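You operate a simulated robot arm through the tools that you are given. There is no shell and no other tool.

The job below is to be done with a simulated two-armed robot. You get a single attempt, and the scene is never put back.

## Task
Form the sheet in the blue frame and switch the former off.
Fine: slide in, press the head down and hold it when it shows HOT; pull the slide out at the end.
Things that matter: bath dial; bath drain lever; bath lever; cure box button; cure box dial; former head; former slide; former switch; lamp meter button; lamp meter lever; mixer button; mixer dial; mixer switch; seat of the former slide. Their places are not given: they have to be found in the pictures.

Only the result counts: the job must be done as asked and must still hold three seconds after the hand-in. Knocking over, shifting, dropping, spilling or breaking anything else fails it. Flat cloth is picked up by pressing the open fingertips on it (5 to 10 N) and closing them slowly along it; thin cloth reads only 2 to 8 mm in the jaws.

## Robot
Two 7-joint arms with two-finger parallel grippers on one trunk that stands fixed in place. Base frame: the origin is at the foot of the trunk, x ahead of it, y to its left, z up. Units: m, degrees, N and s.
The left shoulder is at [0.071, 0.156, 1.259], the right one opposite. Payload 3.91 kg a hand.
Tool frame (each hand has its own): the origin (TCP) lies between the finger pads and is the grasp point; the fingertips stand 0.03 m ahead of it; z points along the fingers, y is the line along which they close. The gripper opens to 0.11 m. The fingers are 0.02 m wide and 0.01 m thick; the gripper's body (0.048 by 0.112 m) begins 0.055 m behind the TCP.
Orientation is that of the tool frame in the base frame, as [roll, pitch, yaw] about the fixed x, y, z axes, in that order (R = Rz(yaw) Ry(pitch) Rx(roll)). With the fingers straight down and closing along the base's y, the tool's x points along the base's -x, its y along +y and its z along -z.

## Interface
- The arms move only by the tool nudge_tool. It takes "left_increments", "right_increments" or both (then of equal length, played together; a hand with none holds still); each is a list of rows, each a list of 7 numbers: the turn, a rotation vector about the tool's x, y, z in degrees, then the shift along the tool's x, y, z in m, then the opening, from 0 (shut) to 1 (fully open). In form: [[rx, ry, rz, x, y, z, fingers], ...]. A call has 1 to 20 rows; each row is the pose to reach, as a shift and turn from the pose commanded when the call began, along the tool's axes at that moment. Rows are played at 5 a second. More than 0.05 m and 8.6 degrees between two rows, or a gripper value outside its range, and nothing of the call is played. Where a pose cannot be reached the arm comes as near as it can. A force on the tool above 90 N (or 10 N above the force at the start of the call, whichever is more), or a blocked arm, ends the call early, and 0.2 s more pass. Each finger travels about 0.108 m/s and halts on what it meets, pressing with about 42 N; the grip force reading is that of the motor and also rises with nothing between the fingers. The clock runs only during rows and for 0.2 s after the last one: add rows that repeat a pose to give the fingers time. The reply holds the time, the measured pose of the TCP, the force on the tool along the base axes, the opening and the grip force, in the units named above and with some noise, with the torque about the TCP (base axes, N m) and any sound that the robot's microphone picked up.
- Cameras (640 x 400 px; columns grow to the right, rows downward): "scene" is now at [0.1312, -0.0405, 1.5093]; the picture's right is [-0.46, -0.89, 0.00], its down [-0.32, 0.16, -0.93] and it looks along [0.83, -0.43, -0.36] (base axes); focal length 354 px, centre (320, 200). "left" rides on the left gripper at [0.072, -0.017, -0.103] in its tool frame; the picture's right is [0.23, 0.97, 0.00], its down [-0.76, 0.18, -0.62] and it looks along [-0.61, 0.14, 0.78] (tool axes); focal length 222 px, centre (320, 200). "right" rides on the right gripper at [0.072, 0.017, -0.103] in its tool frame; the picture's right is [-0.23, 0.97, 0.00], its down [-0.76, -0.18, -0.62] and it looks along [-0.61, -0.14, 0.78] (tool axes); focal length 222 px, centre (320, 200).
- grab_frame(camera): a new picture of that camera. No time passes.
- raise_lower(by): slides the trunk up (or, below 0, down) by that many m; the arms and the scene camera ride with it, the base frame stays. It gives what a move gives, with no picture.
- turn_head(pan, tilt): turns the head with the scene camera to pan (to the left, within 86 degrees either way) and tilt (down, from -29 to 69), counted from straight ahead of the robot. It gives what a move gives.
- probe_pixels(camera, pixels): for up to 12 pixels [column, row] of the newest picture of that camera ("zoom" is the newest enlarged one), the place [x, y, z] in the base frame of the surface seen there, good to about 0.003 m. No time passes.
- enlarge(camera, box): a new picture of the part [left, top, right, bottom] of that camera's present view, enlarged. No time passes.
- job_done(): hands the job in; it is judged then, once.

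Open the grippers and draw the arms clear of the work before you hand the job in, unless the task says otherwise.

The tools are called after "Call:" as a command line: name --argument value ..., lists and objects as JSON in quotes. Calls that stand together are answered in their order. nudge_tool: Moves the arms, as the interface text tells. Its arguments: {"type":"object","properties":{"left_increments":{"type":"array","items":{"type":"array","items":{"type":"number"}}},"right_increments":{"type":"array","items":{"type":"array","items":{"type":"number"}}}},"required":[]} The other tools are called the same way: raise_lower (by) slides the trunk up or down; turn_head (pan, tilt) turns the head that bears the scene camera; grab_frame (camera) takes a picture; probe_pixels (camera, pixels) gives the place of the surface under pixels of a picture; enlarge (camera, box) takes an enlarged picture of a part of a camera's view; job_done () hands the job in.

At the start:

```text
t: 0.0
left_tcp_pos: [0.6315, -0.1084, 1.3288]
left_orientation: [-180.0, -0.1, -180.0]
left_force: [0.0, 0.6, 1.2]
left_moment: [-0.04, 0.01, 0.0]
left_finger_gap: 0.11
left_finger_force: 0.1
right_tcp_pos: [0.5422, -0.5652, 1.2943]
right_orientation: [-180.0, -0.1, 180.0]
right_force: [-0.6, 0.3, -0.2]
right_moment: [-0.04, 0.0, -0.03]
right_finger_gap: 0.11
right_finger_force: 0.0
trunk travel left (down, up): [-0.704, 0.236]
head pan, tilt: [-27.1, 21.0]
```

scene: 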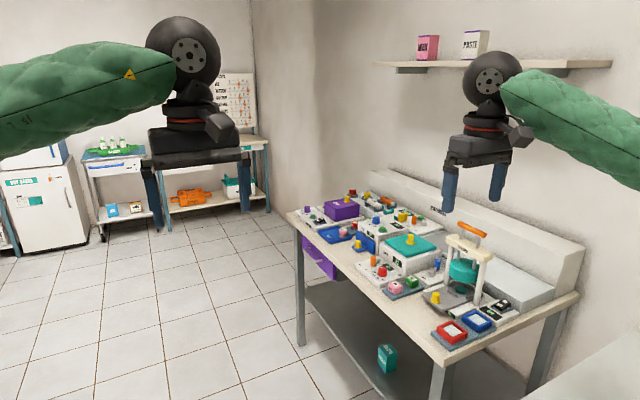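
right: 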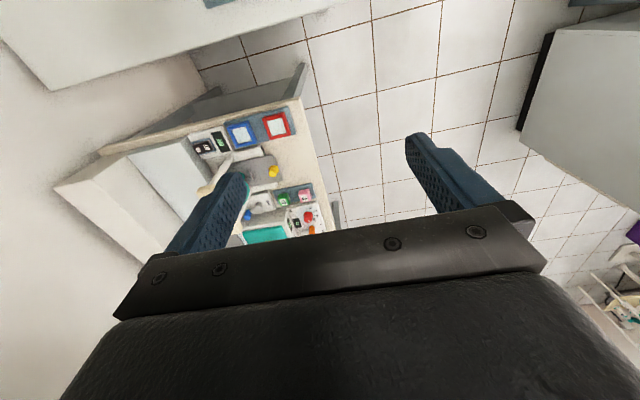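
left: 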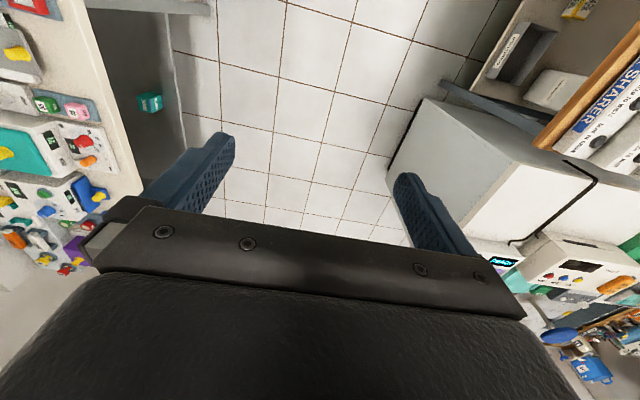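

The scene shows a bench at columns 290-580 with several devices; the former seems to be the thing with an orange handle near (470,260). I enlarge the bench.

Call:
enlarge --camera "scene" --box '[380, 210, 580, 350]'

Call:
enlarge --camera "scene" --box '[280, 170, 460, 300]'

```text
2.86 times, centred on (480, 280) of scene
```

zoom: 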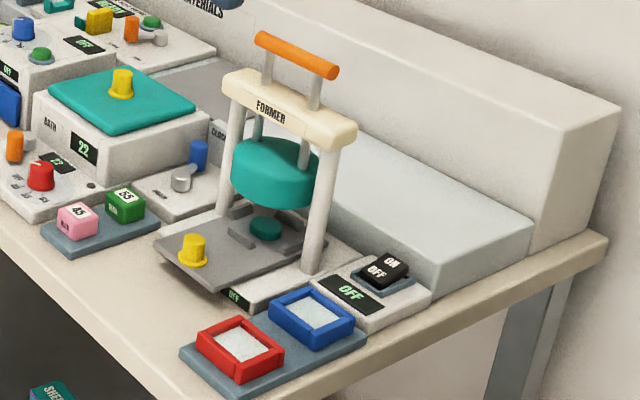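

```text
3.08 times, centred on (370, 235) of scene
```

zoom: 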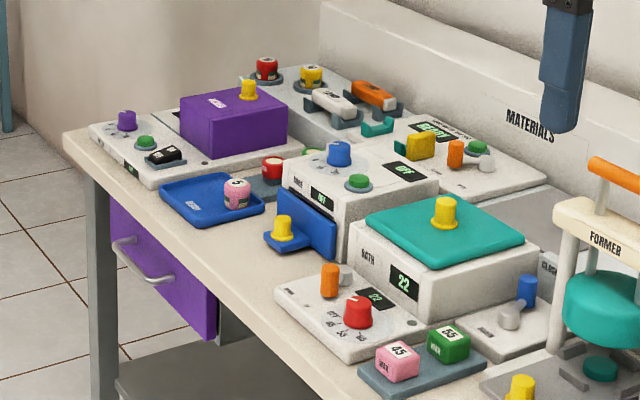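

The former is at zoom (270,150) with its slide (yellow knob), the blue frame stands next to the red one in a tray. I zoom in harder on the former to measure.

Call:
enlarge --camera "scene" --box '[420, 210, 530, 350]'

Call:
turn_head --pan -45 --tilt 35

Call:
grab_frame --camera "scene"

```text
2.86 times, centred on (475, 280) of scene
```

zoom: 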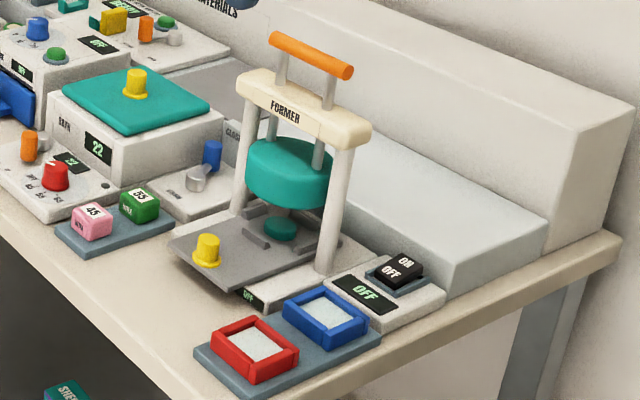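

```text
t: 0.8
left_tcp_pos: [0.6305, -0.1081, 1.3279]
left_orientation: [-180.0, 0.1, -179.9]
left_force: [-0.5, -0.2, -0.3]
left_moment: [-0.01, 0.02, -0.01]
left_finger_gap: 0.1102
left_finger_force: 0.1
right_tcp_pos: [0.544, -0.5651, 1.2941]
right_orientation: [179.9, 0.0, -180.0]
right_force: [0.2, -0.1, -0.2]
right_moment: [0.02, -0.01, 0.02]
right_finger_gap: 0.1099
right_finger_force: 0.2
trunk travel left (down, up): [-0.704, 0.236]
head pan, tilt: [-45.0, 35.0]
```

```text
taken
```

scene: 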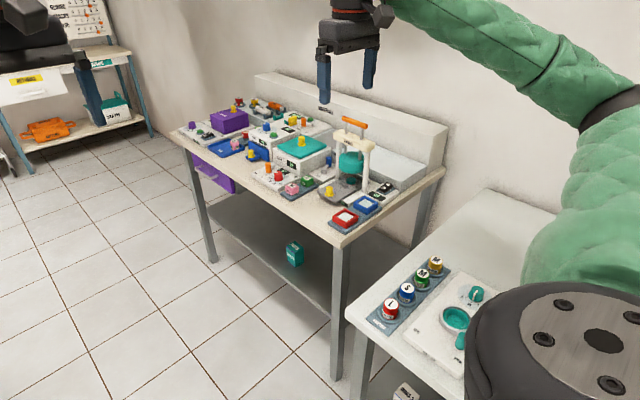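

The bench is now centred with the former near (350,165). I enlarge that area and probe key points.

Call:
enlarge --camera "scene" --box '[310, 105, 430, 240]'

```text
2.96 times, centred on (370, 172) of scene
```

zoom: 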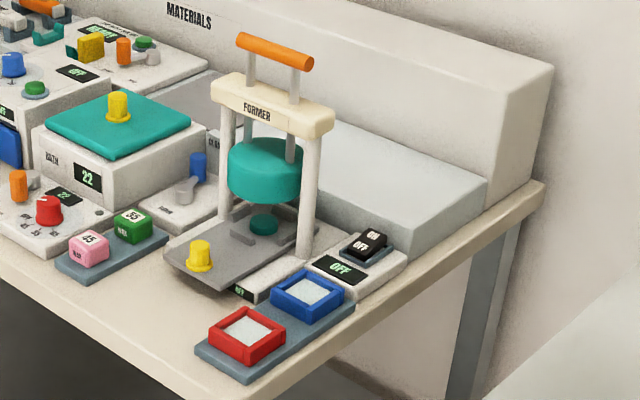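

I probe points on the former, slide, frames and switch in this zoom.

Call:
probe_pixels --camera "zoom" --pixels '[[199, 243], [240, 38], [308, 63], [271, 292], [312, 309], [343, 290], [303, 270], [308, 289], [373, 235], [360, 247], [264, 222], [246, 325]]'

Call:
probe_pixels --camera "zoom" --pixels '[[168, 252], [215, 284], [218, 92], [322, 128], [222, 200], [304, 250], [265, 155], [284, 215], [240, 240], [340, 268], [245, 292], [200, 265]]'

```text
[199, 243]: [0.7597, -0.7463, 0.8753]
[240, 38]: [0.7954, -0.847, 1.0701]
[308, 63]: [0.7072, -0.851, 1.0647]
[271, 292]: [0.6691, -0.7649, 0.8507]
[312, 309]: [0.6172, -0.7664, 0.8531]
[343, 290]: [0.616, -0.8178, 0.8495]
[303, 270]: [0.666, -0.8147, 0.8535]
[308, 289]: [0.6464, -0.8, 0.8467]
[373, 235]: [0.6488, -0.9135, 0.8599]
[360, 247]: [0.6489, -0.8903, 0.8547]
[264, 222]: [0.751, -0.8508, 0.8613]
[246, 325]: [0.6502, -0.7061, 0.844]
```

```text
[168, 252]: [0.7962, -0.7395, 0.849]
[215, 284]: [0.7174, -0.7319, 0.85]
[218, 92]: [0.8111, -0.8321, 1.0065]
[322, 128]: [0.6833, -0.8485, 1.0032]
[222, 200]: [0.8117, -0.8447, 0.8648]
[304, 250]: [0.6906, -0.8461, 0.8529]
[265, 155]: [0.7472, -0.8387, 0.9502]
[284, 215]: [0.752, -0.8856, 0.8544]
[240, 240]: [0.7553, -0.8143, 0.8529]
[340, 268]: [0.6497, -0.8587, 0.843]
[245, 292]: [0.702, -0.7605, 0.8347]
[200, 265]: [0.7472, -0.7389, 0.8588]
```

The blue frame is about 0.052 m square centred near (0.642,-0.791) with top z≈0.853, the slide knob at (0.757,-0.746,0.875), the handle bar along x at (0.75,-0.85,1.067). I turn the right hand 90° about its axis (so its camera looks to -y) and move nearer for a close view.

Call:
nudge_tool --right_increments '[[0, 0, 8, -0.01, -0.003, 0.012, 1], [0, 0, 16, -0.02, -0.006, 0.024, 1], [0, 0, 24, -0.03, -0.009, 0.036, 1], [0, 0, 32, -0.04, -0.012, 0.048, 1], [0, 0, 40, -0.05, -0.015, 0.06, 1], [0, 0, 48, -0.06, -0.018, 0.072, 1], [0, 0, 56, -0.07, -0.021, 0.084, 1], [0, 0, 64, -0.08, -0.024, 0.096, 1], [0, 0, 72, -0.09, -0.027, 0.108, 1], [0, 0, 80, -0.1, -0.03, 0.12, 1], [0, 0, 86, -0.1, -0.03, 0.13, 1], [0, 0, 90, -0.1, -0.03, 0.14, 1], [0, 0, 90, -0.1, -0.03, 0.14, 1]]'

Call:
grab_frame --camera "right"

Call:
grab_frame --camera "scene"

```text
t: 3.6
left_tcp_pos: [0.6315, -0.1092, 1.3292]
left_orientation: [-179.9, -0.1, -180.0]
left_force: [-0.2, 0.4, -0.2]
left_moment: [-0.03, -0.02, 0.01]
left_finger_gap: 0.1101
left_finger_force: 0.1
right_tcp_pos: [0.6445, -0.5937, 1.1536]
right_orientation: [-180.0, 0.1, 90.0]
right_force: [-0.4, 0.0, -0.3]
right_moment: [0.03, 0.04, 0.02]
right_finger_gap: 0.11
right_finger_force: 0.0
trunk travel left (down, up): [-0.704, 0.236]
head pan, tilt: [-45.0, 35.0]
```

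```text
taken
```

right: 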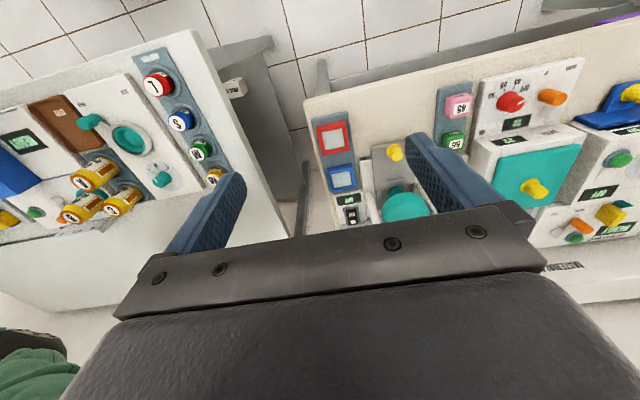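

```text
taken
```

scene: 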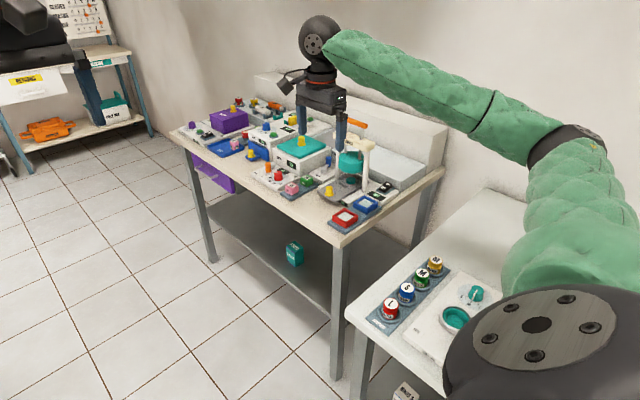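

The right camera now looks at the bench from above: the former at (395,205), blue frame at (343,178). I enlarge that area.

Call:
enlarge --camera "right" --box '[300, 100, 440, 235]'

```text
2.96 times, centred on (370, 168) of right
```

zoom: 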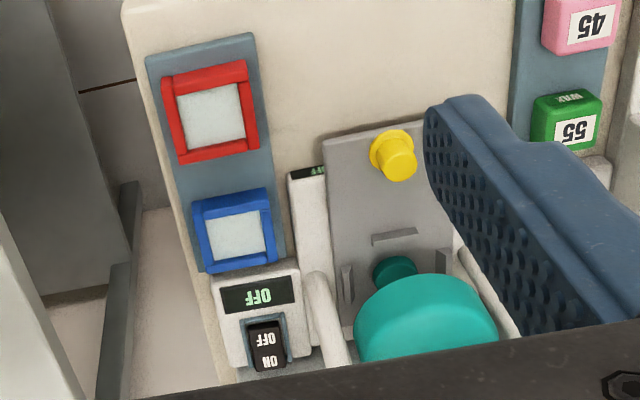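

I see the slide with its knob, front bracket (zoom 395,238), side brackets (347,285) and (443,262), and a teal disc in the seat at (397,270). I probe these.

Call:
probe_pixels --camera "zoom" --pixels '[[395, 238], [373, 241], [417, 233], [347, 280], [442, 262], [397, 268], [325, 145], [335, 330], [360, 200], [391, 155], [290, 178], [312, 250]]'

Call:
probe_pixels --camera "zoom" --pixels '[[198, 205], [265, 193], [205, 270], [278, 262], [235, 235], [280, 240], [180, 220], [258, 295], [265, 335], [265, 360], [280, 275], [240, 340]]'

```text
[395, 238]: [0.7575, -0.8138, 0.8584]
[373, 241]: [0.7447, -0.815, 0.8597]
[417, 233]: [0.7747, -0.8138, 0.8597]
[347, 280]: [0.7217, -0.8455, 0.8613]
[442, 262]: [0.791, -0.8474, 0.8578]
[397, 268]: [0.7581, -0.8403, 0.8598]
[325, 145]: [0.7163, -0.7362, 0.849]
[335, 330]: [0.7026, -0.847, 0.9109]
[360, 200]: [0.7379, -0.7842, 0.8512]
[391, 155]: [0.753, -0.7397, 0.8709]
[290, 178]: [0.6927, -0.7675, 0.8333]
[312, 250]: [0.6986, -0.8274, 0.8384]
```

```text
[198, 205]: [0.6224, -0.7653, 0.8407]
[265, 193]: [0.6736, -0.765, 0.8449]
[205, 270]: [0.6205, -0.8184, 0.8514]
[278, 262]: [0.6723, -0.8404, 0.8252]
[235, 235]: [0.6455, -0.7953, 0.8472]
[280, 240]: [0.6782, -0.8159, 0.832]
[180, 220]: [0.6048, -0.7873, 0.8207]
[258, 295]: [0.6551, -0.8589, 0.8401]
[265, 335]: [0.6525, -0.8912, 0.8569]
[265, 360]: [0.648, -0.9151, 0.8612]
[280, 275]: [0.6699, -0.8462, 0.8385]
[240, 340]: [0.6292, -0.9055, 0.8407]
```

The seat (brackets at x≈0.722/0.791, front bracket y≈-0.814) lies under the head, so the slide is presently in and must be pulled out by its knob to load it. I lower the trunk for better reach, then tilt the right hand 30° towards -y above the knob.

Call:
raise_lower --by -0.12

Call:
nudge_tool --right_increments '[[0, -7.5, 0, 0, 0.025, 0, 0.6], [0, -15, 0, 0, 0.05, 0, 0.6], [0, -22.5, 0, 0, 0.08, 0, 0.6], [0, -30, 0, 0, 0.11, 0, 0.6], [0, -30, 0, 0, 0.11, 0, 0.6]]'

Call:
grab_frame --camera "right"

Call:
grab_frame --camera "scene"

```text
t: 5.1
left_tcp_pos: [0.6304, -0.108, 1.2082]
left_orientation: [180.0, 0.0, 180.0]
left_force: [0.7, 0.2, 0.4]
left_moment: [-0.02, -0.01, 0.01]
left_finger_gap: 0.1101
left_finger_force: 0.0
right_tcp_pos: [0.6431, -0.5946, 1.0344]
right_orientation: [-180.0, 0.0, 90.1]
right_force: [-0.4, 1.1, 0.9]
right_moment: [-0.04, -0.01, 0.02]
right_finger_gap: 0.1099
right_finger_force: 0.0
trunk travel left (down, up): [-0.584, 0.356]
head pan, tilt: [-45.0, 35.0]
```

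```text
t: 6.3
left_tcp_pos: [0.6306, -0.1108, 1.2092]
left_orientation: [180.0, 0.0, -180.0]
left_force: [0.4, 0.1, 0.0]
left_moment: [0.02, -0.03, 0.0]
left_finger_gap: 0.1101
left_finger_force: 0.1
right_tcp_pos: [0.7525, -0.5942, 1.0336]
right_orientation: [180.0, 30.0, 90.1]
right_force: [-0.3, 0.0, -0.4]
right_moment: [-0.01, -0.05, -0.03]
right_finger_gap: 0.0661
right_finger_force: 0.1
trunk travel left (down, up): [-0.584, 0.356]
head pan, tilt: [-45.0, 35.0]
```

```text
taken
```

right: 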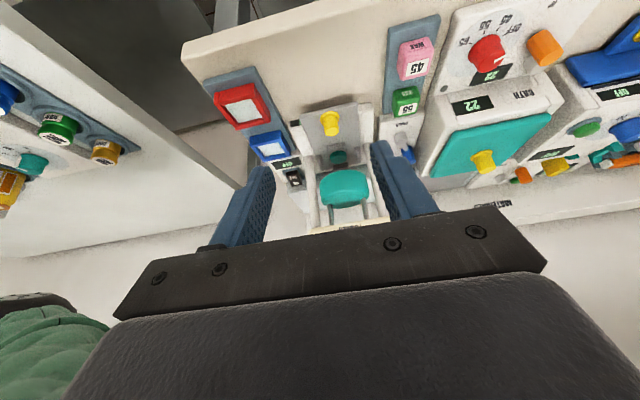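

```text
taken
```

scene: 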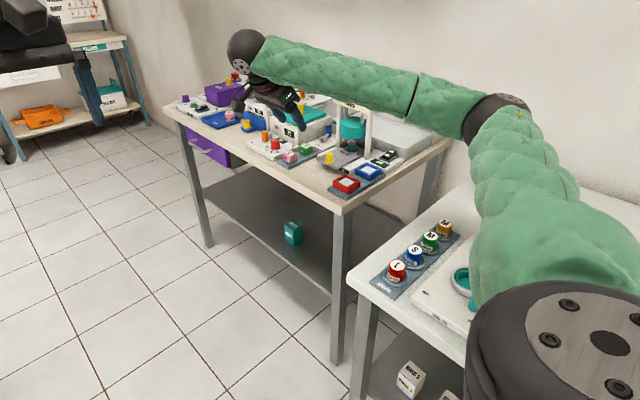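

Orientation is now tilted 30°, TCP at (0.7525,-0.594,1.034). I enlarge the right view on the slide/seat at (335,150) for accurate geometry.

Call:
enlarge --camera "right" --box '[240, 90, 390, 190]'

```text
4.00 times, centred on (315, 140) of right
```

zoom: 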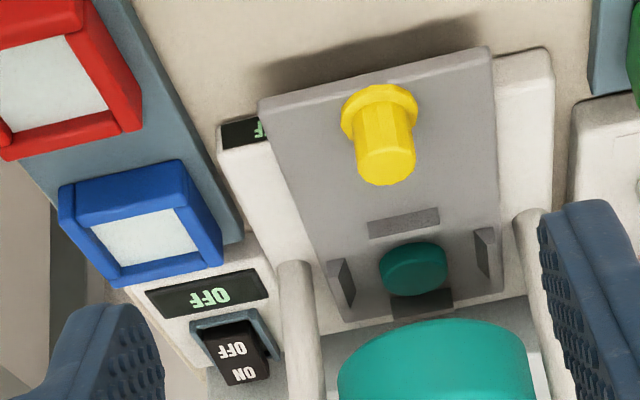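

Now the seat with four brackets around the teal disc (zoom 413,268) is plainly visible. I probe its brackets, the plate edges and the knob.

Call:
probe_pixels --camera "zoom" --pixels '[[370, 230], [438, 214], [342, 275], [485, 245], [413, 262], [425, 300], [350, 318], [520, 290], [262, 100], [488, 52], [380, 100], [385, 170]]'

Call:
probe_pixels --camera "zoom" --pixels '[[342, 260], [348, 300], [482, 232], [488, 270], [62, 190], [180, 165], [115, 285], [220, 262], [145, 235], [235, 240], [240, 130], [405, 222]]'

```text
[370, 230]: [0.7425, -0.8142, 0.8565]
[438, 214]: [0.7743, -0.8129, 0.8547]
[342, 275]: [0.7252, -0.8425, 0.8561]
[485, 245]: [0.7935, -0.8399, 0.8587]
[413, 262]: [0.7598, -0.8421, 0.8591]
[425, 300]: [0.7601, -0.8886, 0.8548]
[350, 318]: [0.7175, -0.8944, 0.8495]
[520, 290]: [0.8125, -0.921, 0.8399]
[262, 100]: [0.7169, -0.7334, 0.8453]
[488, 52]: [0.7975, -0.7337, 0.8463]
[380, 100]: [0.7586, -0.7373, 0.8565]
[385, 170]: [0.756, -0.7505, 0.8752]
```

```text
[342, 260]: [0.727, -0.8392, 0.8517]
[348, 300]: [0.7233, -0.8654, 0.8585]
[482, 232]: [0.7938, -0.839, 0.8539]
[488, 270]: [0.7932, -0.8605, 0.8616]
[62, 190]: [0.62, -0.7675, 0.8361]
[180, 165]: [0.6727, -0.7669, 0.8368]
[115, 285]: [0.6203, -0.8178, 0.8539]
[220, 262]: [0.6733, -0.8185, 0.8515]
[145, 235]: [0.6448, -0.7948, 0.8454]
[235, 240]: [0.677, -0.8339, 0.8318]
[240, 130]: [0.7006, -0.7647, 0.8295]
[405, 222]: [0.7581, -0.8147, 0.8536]
```

The seat centre is about (0.7575,-0.851), knob at (0.7575,-0.745) with top z≈0.876. I move the open fingers down along the tool axis toward the knob, stopping a little short.

Call:
nudge_tool --right_increments '[[0, 0, 0, -0.024, 0.0025, 0.02, 0.5], [0, 0, 0, -0.0476, 0.005, 0.05, 0.45], [0, 0, 0, -0.0476, 0.005, 0.09, 0.45], [0, 0, 0, -0.0476, 0.005, 0.13, 0.45], [0, 0, 0, -0.0476, 0.005, 0.165, 0.45], [0, 0, 0, -0.0476, 0.005, 0.165, 0.45]]'

Call:
grab_frame --camera "right"

Call:
grab_frame --camera "scene"

```text
t: 7.7
left_tcp_pos: [0.6321, -0.1086, 1.209]
left_orientation: [180.0, 0.0, 179.9]
left_force: [0.1, 0.2, -0.6]
left_moment: [0.02, 0.01, -0.05]
left_finger_gap: 0.1101
left_finger_force: 0.2
right_tcp_pos: [0.7571, -0.7177, 0.9148]
right_orientation: [-179.9, 30.0, 90.0]
right_force: [0.4, 0.4, 0.3]
right_moment: [0.01, 0.01, 0.02]
right_finger_gap: 0.0494
right_finger_force: 0.1
trunk travel left (down, up): [-0.584, 0.356]
head pan, tilt: [-45.0, 35.0]
```

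```text
taken
```

right: 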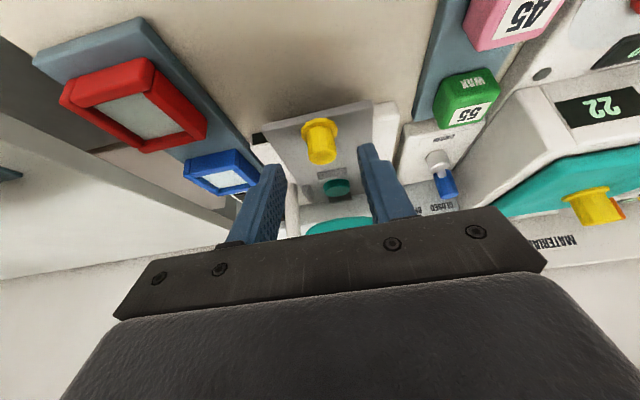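

```text
taken
```

scene: 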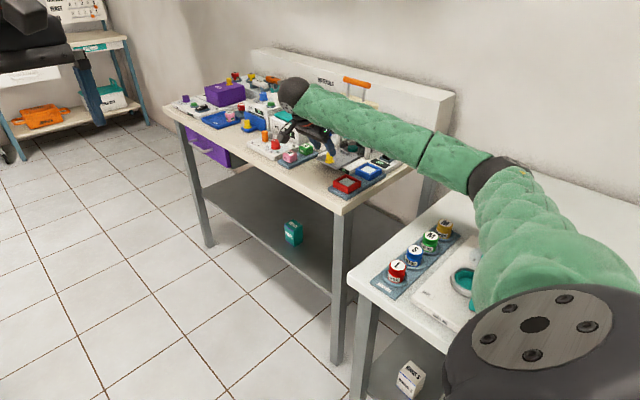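

The knob at (320,140) is centred between the fingers, TCP at (0.757,-0.718,0.915). I advance the last 0.034 m along the fingers and close gently on the knob.

Call:
nudge_tool --right_increments '[[0, 0, 0, 0, 0, 0.02, 0.45], [0, 0, 0, 0, 0, 0.034, 0.45], [0, 0, 0, 0, 0, 0.034, 0.3], [0, 0, 0, 0, 0, 0.034, 0.2], [0, 0, 0, 0, 0, 0.034, 0.1], [0, 0, 0, 0, 0, 0.034, 0.05], [0, 0, 0, 0, 0, 0.034, 0.05]]'

Call:
grab_frame --camera "right"

```text
t: 9.3
left_tcp_pos: [0.6319, -0.1092, 1.2084]
left_orientation: [180.0, 0.0, 179.9]
left_force: [0.1, 0.0, 0.2]
left_moment: [0.01, 0.0, -0.05]
left_finger_gap: 0.1098
left_finger_force: 0.1
right_tcp_pos: [0.7588, -0.7345, 0.8854]
right_orientation: [180.0, 30.0, 90.0]
right_force: [-0.6, 0.5, -0.6]
right_moment: [-0.05, -0.36, -0.02]
right_finger_gap: 0.021
right_finger_force: 44.7
trunk travel left (down, up): [-0.584, 0.356]
head pan, tilt: [-45.0, 35.0]
```

```text
taken
```

right: 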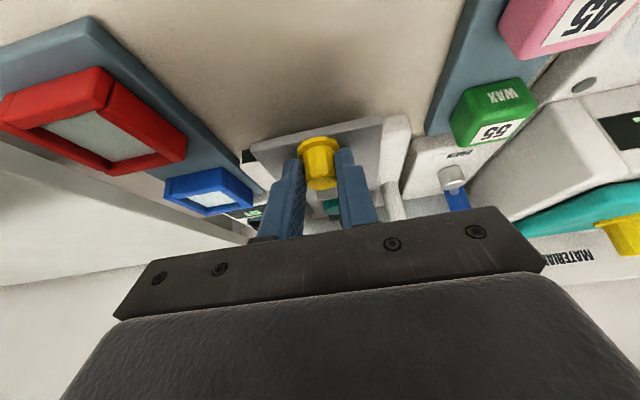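

The knob is held (gap 0.021, 44.7 N). I pull it out in +y by 0.06 m in small steps and watch the force.

Call:
nudge_tool --right_increments '[[0, 0, 0, 0.0087, 0, -0.005, 0.05], [0, 0, 0, 0.0173, 0, -0.01, 0.05], [0, 0, 0, 0.026, 0, -0.015, 0.05], [0, 0, 0, 0.0346, 0, -0.02, 0.05], [0, 0, 0, 0.0433, 0, -0.025, 0.05], [0, 0, 0, 0.052, 0, -0.03, 0.05], [0, 0, 0, 0.052, 0, -0.03, 0.05]]'

Call:
grab_frame --camera "right"

```text
t: 10.9
left_tcp_pos: [0.6318, -0.1086, 1.2081]
left_orientation: [180.0, 0.0, -179.9]
left_force: [0.8, 0.4, -0.3]
left_moment: [0.02, -0.04, 0.03]
left_finger_gap: 0.11
left_finger_force: 0.1
right_tcp_pos: [0.7589, -0.6747, 0.8841]
right_orientation: [-179.9, 30.0, 90.0]
right_force: [-6.3, -0.6, -0.5]
right_moment: [-0.07, -0.28, -0.11]
right_finger_gap: 0.0211
right_finger_force: 45.1
trunk travel left (down, up): [-0.584, 0.356]
head pan, tilt: [-45.0, 35.0]
```

```text
taken
```

right: 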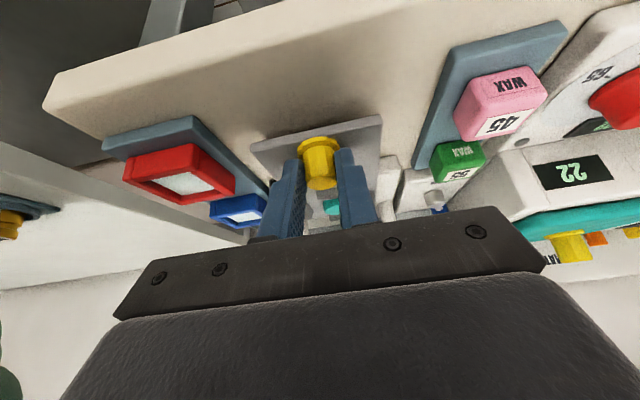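

The slide moved out by 0.06 m freely. I continue pulling in 0.01 m steps to find its end stop.

Call:
nudge_tool --right_increments '[[0, 0, 0, 0.0087, 0, -0.005, 0.05], [0, 0, 0, 0.0173, 0, -0.01, 0.05], [0, 0, 0, 0.026, 0, -0.015, 0.05], [0, 0, 0, 0.0346, 0, -0.02, 0.05], [0, 0, 0, 0.0346, 0, -0.02, 0.05]]'

Call:
grab_frame --camera "right"

Call:
enlarge --camera "scene" --box '[270, 70, 430, 200]'

```text
t: 12.1
left_tcp_pos: [0.6311, -0.1089, 1.2075]
left_orientation: [-179.9, -0.1, -179.9]
left_force: [-0.2, -0.1, 0.1]
left_moment: [0.01, -0.04, 0.02]
left_finger_gap: 0.11
left_finger_force: 0.1
right_tcp_pos: [0.7585, -0.6349, 0.8848]
right_orientation: [180.0, 30.1, 90.0]
right_force: [-5.5, 0.0, 0.7]
right_moment: [0.1, -0.26, 0.05]
right_finger_gap: 0.0212
right_finger_force: 45.1
trunk travel left (down, up): [-0.584, 0.356]
head pan, tilt: [-45.0, 35.0]
```

```text
taken
```

right: 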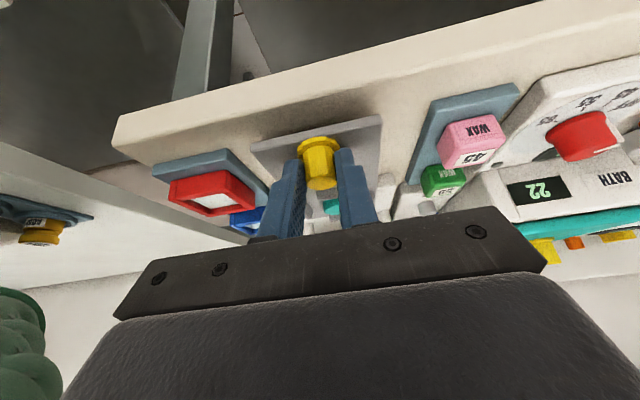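

```text
3.08 times, centred on (350, 135) of scene
```

zoom: 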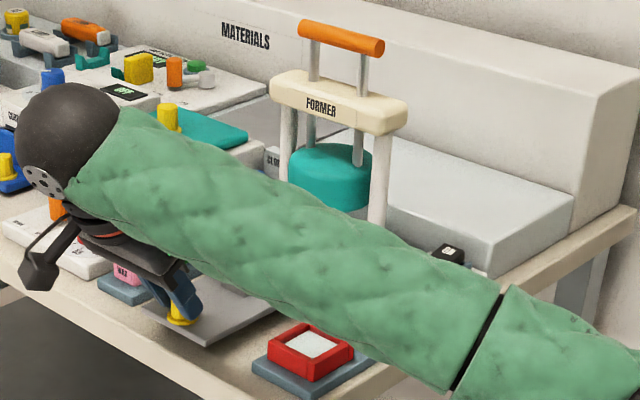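

0.10 m out and still no resistance. I pull further in small steps to find the stop.

Call:
nudge_tool --right_increments '[[0, 0, 0, 0.0043, 0, -0.0025, 0.05], [0, 0, 0, 0.0087, 0, -0.005, 0.05], [0, 0, 0, 0.013, 0, -0.0075, 0.05], [0, 0, 0, 0.0173, 0, -0.01, 0.05], [0, 0, 0, 0.0173, 0, -0.01, 0.05]]'

```text
t: 13.3
left_tcp_pos: [0.6325, -0.1079, 1.2079]
left_orientation: [179.9, -0.1, -180.0]
left_force: [-0.7, 0.6, 0.2]
left_moment: [-0.04, 0.0, 0.06]
left_finger_gap: 0.11
left_finger_force: 0.0
right_tcp_pos: [0.7575, -0.6146, 0.8853]
right_orientation: [-179.9, 30.0, 90.0]
right_force: [-0.5, 0.3, 0.3]
right_moment: [0.0, -0.02, 0.02]
right_finger_gap: 0.0055
right_finger_force: 0.1
trunk travel left (down, up): [-0.584, 0.356]
head pan, tilt: [-45.0, 35.0]
```

The gap dropped to 0.0055: the slide met its stop near 0.10 m and the fingers slid off the knob. I check where the slide is now.

Call:
nudge_tool --right_increments '[[0, 0, 0, 0, 0, -0.03, 0.05], [0, 0, 0, 0, 0, -0.07, 0.2], [0, 0, 0, 0, 0, -0.11, 0.5], [0, 0, 0, 0, 0, -0.15, 0.6], [0, 0, 0, 0, 0, -0.15, 0.6]]'

Call:
grab_frame --camera "right"

Call:
enlarge --camera "right" --box '[220, 60, 420, 200]'

```text
t: 14.5
left_tcp_pos: [0.6324, -0.1115, 1.2079]
left_orientation: [180.0, 0.0, -180.0]
left_force: [-0.2, -0.7, 0.0]
left_moment: [0.03, -0.01, -0.05]
left_finger_gap: 0.11
left_finger_force: 0.1
right_tcp_pos: [0.7569, -0.5416, 1.0139]
right_orientation: [-179.8, 29.9, 90.0]
right_force: [-0.4, -1.3, -0.4]
right_moment: [0.0, 0.02, 0.0]
right_finger_gap: 0.0661
right_finger_force: 0.1
trunk travel left (down, up): [-0.584, 0.356]
head pan, tilt: [-45.0, 35.0]
```

```text
taken
```

right: 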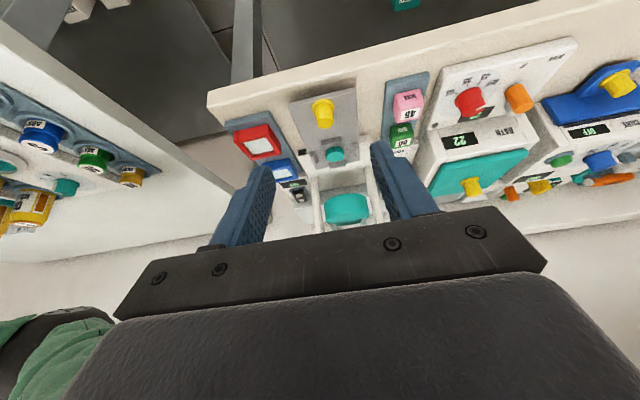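

```text
2.86 times, centred on (320, 130) of right
```

zoom: 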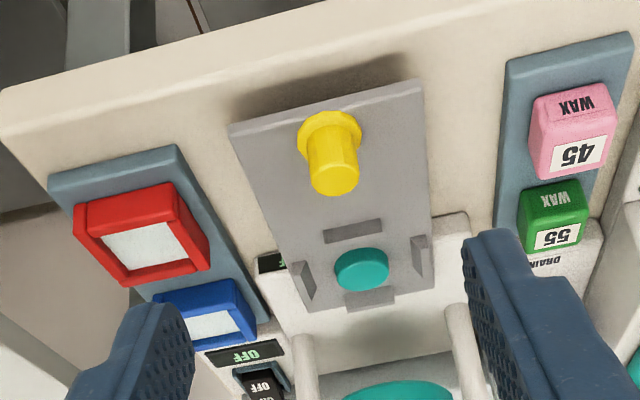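

The slide is out with its whole seat now ahead of the head. I probe the seat brackets and disc in this zoom.

Call:
probe_pixels --camera "zoom" --pixels '[[325, 240], [382, 222], [302, 270], [303, 300], [417, 240], [420, 270], [360, 258], [365, 300], [310, 308], [435, 285], [330, 130], [335, 185]]'

Call:
enlarge --camera "right" --box '[285, 125, 375, 180]'

```text
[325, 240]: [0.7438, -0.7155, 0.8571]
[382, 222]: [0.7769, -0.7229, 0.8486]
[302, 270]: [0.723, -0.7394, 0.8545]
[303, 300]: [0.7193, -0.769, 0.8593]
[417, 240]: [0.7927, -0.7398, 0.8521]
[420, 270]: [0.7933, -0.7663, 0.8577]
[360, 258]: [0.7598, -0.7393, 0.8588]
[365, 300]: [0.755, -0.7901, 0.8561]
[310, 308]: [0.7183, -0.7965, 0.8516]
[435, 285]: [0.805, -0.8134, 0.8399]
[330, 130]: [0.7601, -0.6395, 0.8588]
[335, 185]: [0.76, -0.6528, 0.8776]
```

```text
7.11 times, centred on (330, 152) of right
```

zoom: 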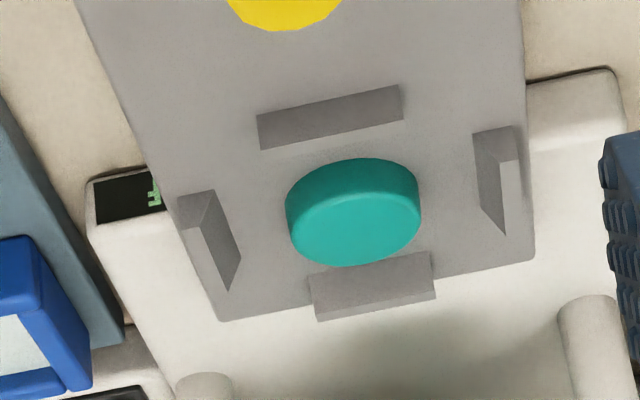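

This zoom shows the four guide brackets closely. I probe their inner and outer edges to size the seat.

Call:
probe_pixels --camera "zoom" --pixels '[[258, 118], [262, 148], [400, 88], [404, 116], [184, 215], [212, 195], [238, 265], [230, 285], [475, 135], [500, 165], [502, 225], [517, 165]]'

Call:
probe_pixels --camera "zoom" --pixels '[[355, 200], [290, 215], [418, 200], [355, 263], [350, 165], [315, 280], [430, 258], [320, 310], [435, 290], [150, 190], [255, 200], [450, 180]]'

```text
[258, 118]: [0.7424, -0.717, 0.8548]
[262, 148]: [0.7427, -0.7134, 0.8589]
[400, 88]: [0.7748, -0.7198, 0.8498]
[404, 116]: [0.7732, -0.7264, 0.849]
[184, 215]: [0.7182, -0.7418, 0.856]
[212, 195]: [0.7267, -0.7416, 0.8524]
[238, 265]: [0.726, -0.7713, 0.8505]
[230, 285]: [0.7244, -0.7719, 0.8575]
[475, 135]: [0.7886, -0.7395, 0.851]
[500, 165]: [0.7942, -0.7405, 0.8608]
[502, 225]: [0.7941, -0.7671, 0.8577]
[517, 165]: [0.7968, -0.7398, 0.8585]
```

```text
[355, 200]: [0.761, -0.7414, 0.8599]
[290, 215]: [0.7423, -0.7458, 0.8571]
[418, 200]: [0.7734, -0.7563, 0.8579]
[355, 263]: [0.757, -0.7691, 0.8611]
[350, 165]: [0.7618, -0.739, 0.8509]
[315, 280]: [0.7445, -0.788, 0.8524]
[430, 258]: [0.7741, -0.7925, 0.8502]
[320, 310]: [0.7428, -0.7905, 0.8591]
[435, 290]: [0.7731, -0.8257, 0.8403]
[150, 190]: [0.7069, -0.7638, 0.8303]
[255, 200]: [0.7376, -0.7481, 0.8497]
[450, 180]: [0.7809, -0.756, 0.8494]
```

The seat measures: centre ≈(0.758,-0.756), inner width ≈0.062 with sloped 8 mm high guides. Now I move the open hand (same tilt) to a pre-grasp place above the blue frame at about (0.6465,-0.7925).

Call:
nudge_tool --right_increments '[[0, 0, 0, -0.02, -0.02, 0.02, 0.6], [0, 0, 0, -0.04, -0.04, 0.045, 0.6], [0, 0, 0, -0.06, -0.06, 0.07, 0.6], [0, 0, 0, -0.08, -0.08, 0.1, 0.6], [0, 0, 0, -0.1, -0.1, 0.13, 0.6], [0, 0, 0, -0.1189, -0.1105, 0.1541, 0.6], [0, 0, 0, -0.1189, -0.1105, 0.1541, 0.6]]'

Call:
grab_frame --camera "right"

Call:
enlarge --camera "right" --box '[240, 90, 400, 200]'

```text
t: 16.1
left_tcp_pos: [0.632, -0.1085, 1.2085]
left_orientation: [-180.0, 0.0, 180.0]
left_force: [0.3, -0.5, 0.1]
left_moment: [-0.03, 0.0, -0.04]
left_finger_gap: 0.11
left_finger_force: 0.1
right_tcp_pos: [0.6468, -0.7211, 0.9425]
right_orientation: [179.9, 30.0, 90.0]
right_force: [-0.4, -0.5, 0.1]
right_moment: [-0.01, -0.02, 0.0]
right_finger_gap: 0.066
right_finger_force: 0.1
trunk travel left (down, up): [-0.584, 0.356]
head pan, tilt: [-45.0, 35.0]
```

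```text
taken
```

right: 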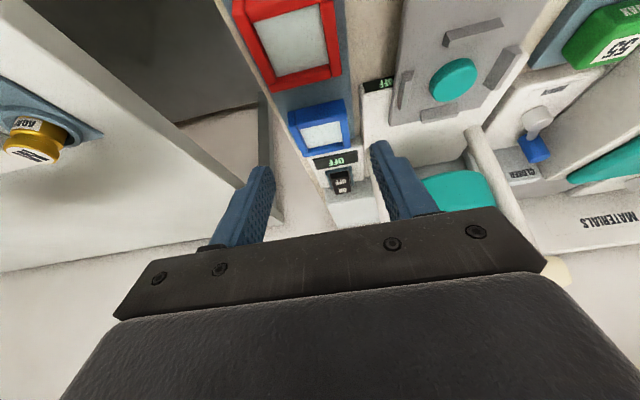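

```text
3.64 times, centred on (320, 145) of right
```

zoom: 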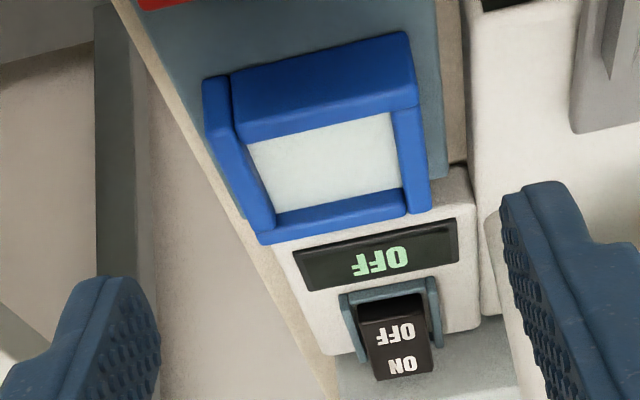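

The blue frame is clear at zoom (325,140). I probe its corners and the gap to its neighbours for the grasp.

Call:
probe_pixels --camera "zoom" --pixels '[[232, 80], [408, 38], [240, 135], [418, 105], [265, 238], [430, 205], [205, 90], [325, 165], [440, 170], [470, 190], [415, 70], [205, 140]]'

Call:
probe_pixels --camera "zoom" --pixels '[[260, 230], [428, 198], [250, 140], [400, 112], [380, 260], [400, 300], [395, 335], [405, 365], [415, 380], [360, 325], [430, 340], [350, 300]]'

```text
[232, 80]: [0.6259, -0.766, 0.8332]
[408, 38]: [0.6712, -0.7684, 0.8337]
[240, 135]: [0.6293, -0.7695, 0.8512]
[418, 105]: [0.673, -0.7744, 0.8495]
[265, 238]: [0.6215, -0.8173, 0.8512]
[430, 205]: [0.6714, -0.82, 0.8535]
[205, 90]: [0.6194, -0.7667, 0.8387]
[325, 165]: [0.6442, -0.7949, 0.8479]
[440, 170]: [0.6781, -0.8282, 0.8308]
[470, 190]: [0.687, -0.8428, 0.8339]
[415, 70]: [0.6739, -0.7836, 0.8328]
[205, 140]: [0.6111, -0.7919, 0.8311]
```

```text
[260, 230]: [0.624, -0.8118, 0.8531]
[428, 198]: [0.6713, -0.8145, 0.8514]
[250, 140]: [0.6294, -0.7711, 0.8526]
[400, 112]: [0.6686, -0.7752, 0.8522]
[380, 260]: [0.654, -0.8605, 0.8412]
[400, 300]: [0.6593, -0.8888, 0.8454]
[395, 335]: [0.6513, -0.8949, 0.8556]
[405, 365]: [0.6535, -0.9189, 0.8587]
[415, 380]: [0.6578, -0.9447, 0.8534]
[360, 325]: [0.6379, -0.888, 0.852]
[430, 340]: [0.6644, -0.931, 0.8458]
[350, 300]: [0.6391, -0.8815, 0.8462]
```

The frame spans x 0.6195–0.6735, y -0.8185…-0.7665, top z 0.853, tray at 0.831. I descend along the tool axis in small steps to straddle it with the fingers a bit above the tray.

Call:
nudge_tool --right_increments '[[0, 0, 0, 0, -0.001, 0.03, 0.58], [0, 0, 0, 0, -0.001, 0.06, 0.58], [0, 0, 0, 0.0006, -0.001, 0.073, 0.58], [0, 0, 0, 0.0006, -0.001, 0.083, 0.58], [0, 0, 0, 0.0006, -0.001, 0.083, 0.58]]'

Call:
enlarge --camera "right" --box '[220, 80, 420, 220]'

Call:
enlarge --camera "scene" --box '[300, 100, 440, 210]'

```text
t: 17.3
left_tcp_pos: [0.6303, -0.1076, 1.2077]
left_orientation: [180.0, 0.0, 179.9]
left_force: [-0.2, 0.7, -0.4]
left_moment: [0.01, -0.01, -0.03]
left_finger_gap: 0.1101
left_finger_force: 0.0
right_tcp_pos: [0.6463, -0.7617, 0.8701]
right_orientation: [180.0, 30.1, 90.0]
right_force: [-0.4, 3.1, 5.9]
right_moment: [0.01, -0.2, 0.15]
right_finger_gap: 0.0636
right_finger_force: 0.0
trunk travel left (down, up): [-0.584, 0.356]
head pan, tilt: [-45.0, 35.0]
```

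```text
2.86 times, centred on (320, 150) of right
```

zoom: 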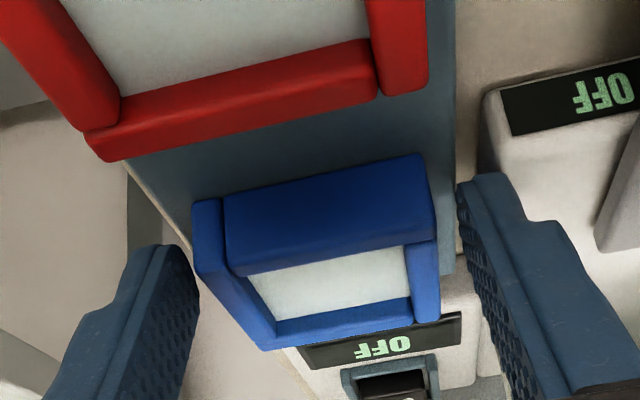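

```text
3.64 times, centred on (370, 155) of scene
```

zoom: 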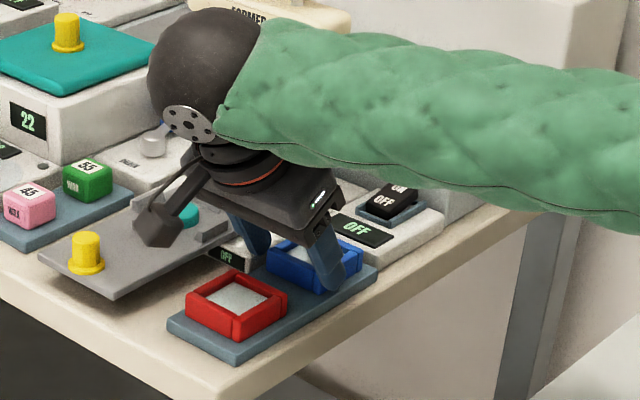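

A light contact (≈6.7 N along the fingers, at +x side) shows the right fingertip touching the former's base edge. I back off 6 mm, narrow the opening to ~0.058, and come down again.

Call:
nudge_tool --right_increments '[[0, 0, 0, 0, 0, -0.007, 0.58], [0, 0, 0, 0, 0.0003, -0.007, 0.53], [0, 0, 0, 0, 0.0003, -0.007, 0.53], [0, 0, 0, 0, 0.0003, -0.007, 0.53]]'

Call:
enlarge --camera "right" --box '[240, 100, 400, 200]'

```text
t: 18.3
left_tcp_pos: [0.6315, -0.1092, 1.2081]
left_orientation: [-179.9, 0.1, 180.0]
left_force: [0.3, -0.2, -0.8]
left_moment: [0.02, 0.01, -0.01]
left_finger_gap: 0.1099
left_finger_force: 0.0
right_tcp_pos: [0.6479, -0.757, 0.8761]
right_orientation: [-180.0, 29.9, 90.0]
right_force: [0.0, -0.8, 0.3]
right_moment: [0.03, 0.01, -0.04]
right_finger_gap: 0.0581
right_finger_force: 0.1
trunk travel left (down, up): [-0.584, 0.356]
head pan, tilt: [-45.0, 35.0]
```

```text
4.00 times, centred on (320, 150) of right
```

zoom: 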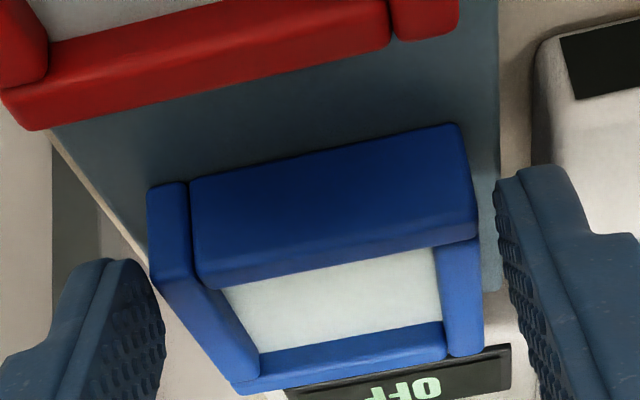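

No contact now, gap 0.058. I probe finger inner edges and frame sides to check clearance before going down.

Call:
probe_pixels --camera "zoom" --pixels '[[140, 285], [162, 310], [160, 350], [500, 200], [510, 240], [200, 300], [170, 260], [460, 300], [478, 270], [462, 130], [150, 195], [232, 388]]'

```text
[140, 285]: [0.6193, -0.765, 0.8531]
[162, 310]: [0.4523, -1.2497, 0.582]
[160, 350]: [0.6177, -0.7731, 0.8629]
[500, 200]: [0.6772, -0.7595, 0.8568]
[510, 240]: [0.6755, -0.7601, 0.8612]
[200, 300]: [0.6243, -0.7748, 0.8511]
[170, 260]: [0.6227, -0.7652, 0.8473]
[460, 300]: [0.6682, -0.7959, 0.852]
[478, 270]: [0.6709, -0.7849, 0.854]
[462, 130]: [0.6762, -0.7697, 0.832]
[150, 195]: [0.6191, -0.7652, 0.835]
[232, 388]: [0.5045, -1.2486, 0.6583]
```

Finger mid x≈0.6475 versus frame mid ≈0.646, so I shift -1.5 mm, go down 7 mm, and close slowly on the frame.

Call:
nudge_tool --right_increments '[[0, 0, 0, 0, -0.0015, 0, 0.53], [0, 0, 0, 0, -0.0015, 0.003, 0.53], [0, 0, 0, 0, -0.0015, 0.0065, 0.53], [0, 0, 0, 0, -0.0015, 0.0065, 0.53]]'

```text
t: 19.3
left_tcp_pos: [0.6312, -0.1089, 1.2077]
left_orientation: [-179.9, 0.0, 180.0]
left_force: [-0.8, -0.3, -0.9]
left_moment: [0.0, 0.02, -0.01]
left_finger_gap: 0.1097
left_finger_force: 0.0
right_tcp_pos: [0.6448, -0.761, 0.8709]
right_orientation: [180.0, 30.1, 90.0]
right_force: [0.0, -0.8, 0.0]
right_moment: [0.02, 0.01, 0.0]
right_finger_gap: 0.0586
right_finger_force: 0.1
trunk travel left (down, up): [-0.584, 0.356]
head pan, tilt: [-45.0, 35.0]
```

No contact force, the fingers straddle the frame. I close onto it slowly.

Call:
nudge_tool --right_increments '[[0, 0, 0, 0, 0, 0, 0.5], [0, 0, 0, 0, 0, 0, 0.48], [0, 0, 0, 0, 0, 0, 0.46], [0, 0, 0, 0, 0, 0, 0.44], [0, 0, 0, 0, 0, 0, 0.42], [0, 0, 0, 0, 0, 0, 0.42]]'

Call:
enlarge --camera "right" --box '[240, 100, 400, 200]'

```text
t: 20.7
left_tcp_pos: [0.6304, -0.1086, 1.2077]
left_orientation: [-180.0, 0.0, -180.0]
left_force: [0.3, 0.2, 0.3]
left_moment: [0.0, -0.02, -0.01]
left_finger_gap: 0.1101
left_finger_force: 0.1
right_tcp_pos: [0.6463, -0.7601, 0.8703]
right_orientation: [-180.0, 30.0, 89.9]
right_force: [-0.1, -0.2, -0.7]
right_moment: [-0.01, -0.01, 0.0]
right_finger_gap: 0.0546
right_finger_force: 42.0
trunk travel left (down, up): [-0.584, 0.356]
head pan, tilt: [-45.0, 35.0]
```

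```text
4.00 times, centred on (320, 150) of right
```

zoom: 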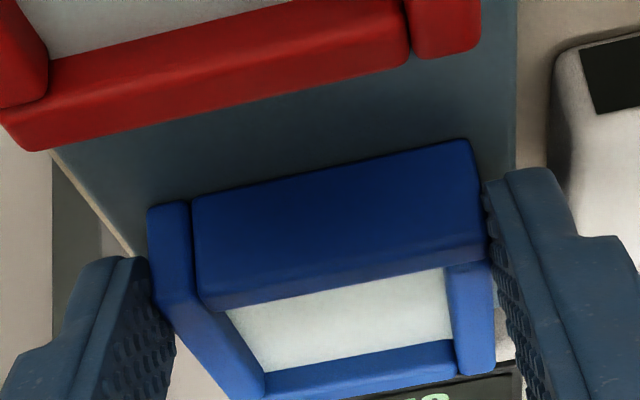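

The frame is held (gap 0.0546, 42 N). I lift straight up by 0.06 m in small steps and check it.

Call:
nudge_tool --right_increments '[[0, 0, 0, -0.005, 0, -0.00866, 0.42], [0, 0, 0, -0.01, 0, -0.01732, 0.42], [0, 0, 0, -0.015, 0, -0.026, 0.42], [0, 0, 0, -0.02, 0, -0.03464, 0.42], [0, 0, 0, -0.025, 0, -0.0433, 0.42], [0, 0, 0, -0.03, 0, -0.052, 0.42], [0, 0, 0, -0.03, 0, -0.052, 0.42]]'

Call:
grab_frame --camera "right"

Call:
enlarge --camera "scene" --box '[280, 80, 440, 210]'

```text
t: 22.3
left_tcp_pos: [0.6305, -0.1095, 1.2079]
left_orientation: [180.0, -0.1, -180.0]
left_force: [0.2, -0.3, -0.2]
left_moment: [-0.05, 0.0, 0.0]
left_finger_gap: 0.1103
left_finger_force: 0.1
right_tcp_pos: [0.6449, -0.7606, 0.9297]
right_orientation: [-179.9, 30.0, 90.1]
right_force: [-0.1, 0.0, -0.2]
right_moment: [0.02, -0.02, -0.04]
right_finger_gap: 0.0548
right_finger_force: 41.7
trunk travel left (down, up): [-0.584, 0.356]
head pan, tilt: [-45.0, 35.0]
```

```text
taken
```

right: 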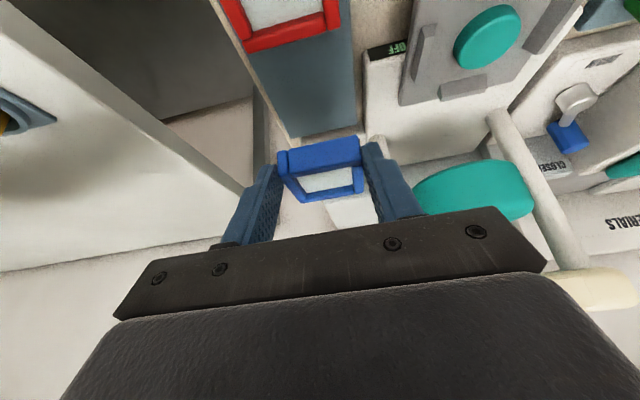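

```text
3.08 times, centred on (360, 145) of scene
```

zoom: 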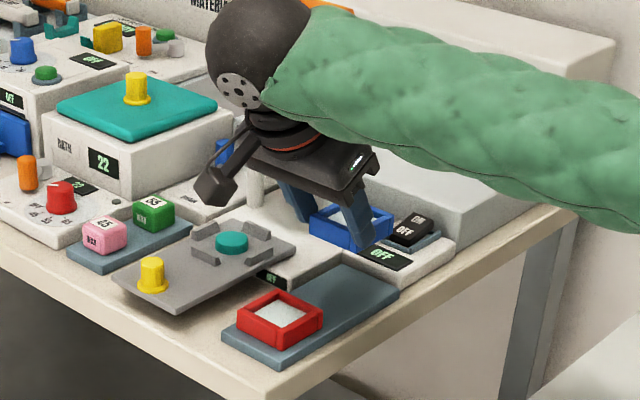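

The blue frame is lifted and level in the fingers. I enlarge and probe its corners to know its place relative to the TCP.

Call:
enlarge --camera "right" --box '[260, 120, 380, 220]'

Call:
probe_pixels --camera "right" --pixels '[[283, 160], [356, 148], [296, 199], [361, 190], [325, 182], [318, 157], [360, 160], [302, 176], [350, 168]]'

```text
4.00 times, centred on (320, 170) of right
```

zoom: 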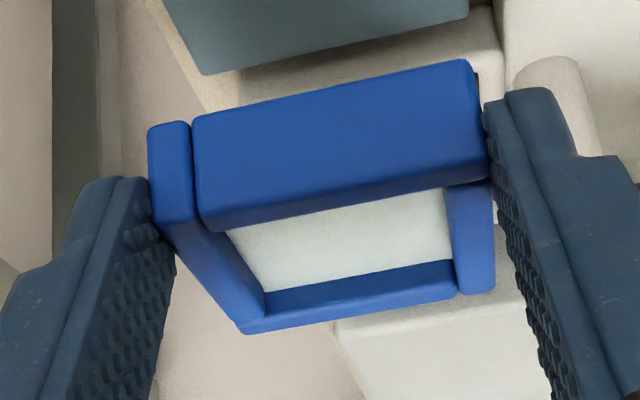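

```text
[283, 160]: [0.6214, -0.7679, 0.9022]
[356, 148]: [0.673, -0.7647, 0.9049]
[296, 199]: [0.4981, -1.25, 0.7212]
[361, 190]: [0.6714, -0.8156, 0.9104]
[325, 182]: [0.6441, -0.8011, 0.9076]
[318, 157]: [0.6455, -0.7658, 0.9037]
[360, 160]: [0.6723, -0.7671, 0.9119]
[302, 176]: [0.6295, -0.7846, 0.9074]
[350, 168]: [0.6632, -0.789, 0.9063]
```

Frame centre is about (0.646,-0.792); the seat is at (0.758,-0.756). I move +0.036 in y first, then +0.112 in x, keeping height, and check alignment over the seat.

Call:
nudge_tool --right_increments '[[0, 0, 0, 0.0156, 0, -0.009, 0.42], [0, 0, 0, 0.0312, 0.01, -0.018, 0.42], [0, 0, 0, 0.0312, 0.035, -0.018, 0.42], [0, 0, 0, 0.0312, 0.06, -0.018, 0.42], [0, 0, 0, 0.0312, 0.085, -0.018, 0.42], [0, 0, 0, 0.0312, 0.112, -0.018, 0.42], [0, 0, 0, 0.0312, 0.112, -0.018, 0.42]]'

Call:
grab_frame --camera "right"

Call:
enlarge --camera "right" --box '[250, 80, 400, 210]'

Call:
enlarge --camera "scene" --box '[280, 80, 440, 210]'

```text
t: 23.9
left_tcp_pos: [0.6311, -0.1097, 1.2089]
left_orientation: [180.0, 0.0, 180.0]
left_force: [0.4, -0.5, 0.1]
left_moment: [0.03, -0.02, 0.02]
left_finger_gap: 0.1099
left_finger_force: 0.1
right_tcp_pos: [0.758, -0.7243, 0.9296]
right_orientation: [-179.9, 30.0, 90.0]
right_force: [0.1, -0.4, -0.7]
right_moment: [0.01, 0.0, -0.01]
right_finger_gap: 0.0547
right_finger_force: 41.9
trunk travel left (down, up): [-0.584, 0.356]
head pan, tilt: [-45.0, 35.0]
```

```text
taken
```

right: 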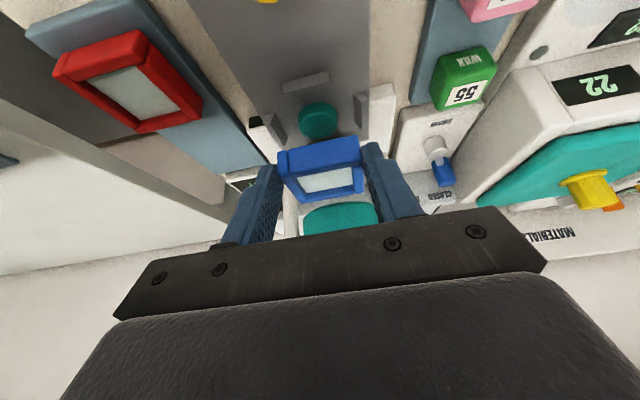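

```text
3.08 times, centred on (325, 145) of right
```

zoom: 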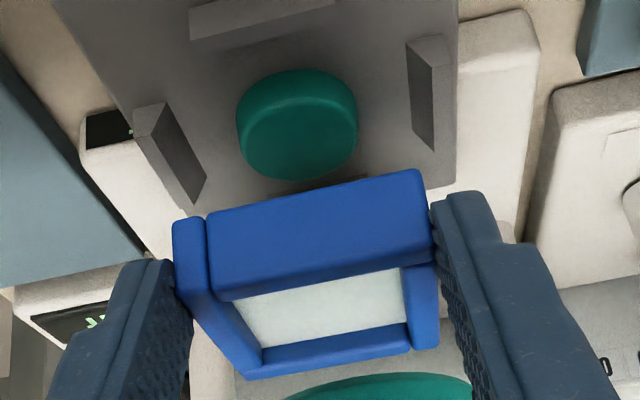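

```text
3.08 times, centred on (360, 145) of scene
```

zoom: 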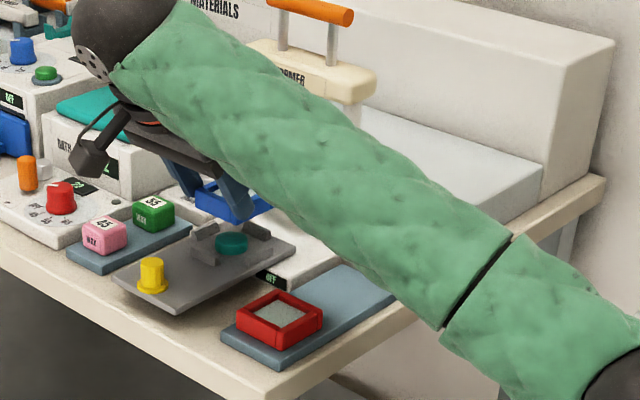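

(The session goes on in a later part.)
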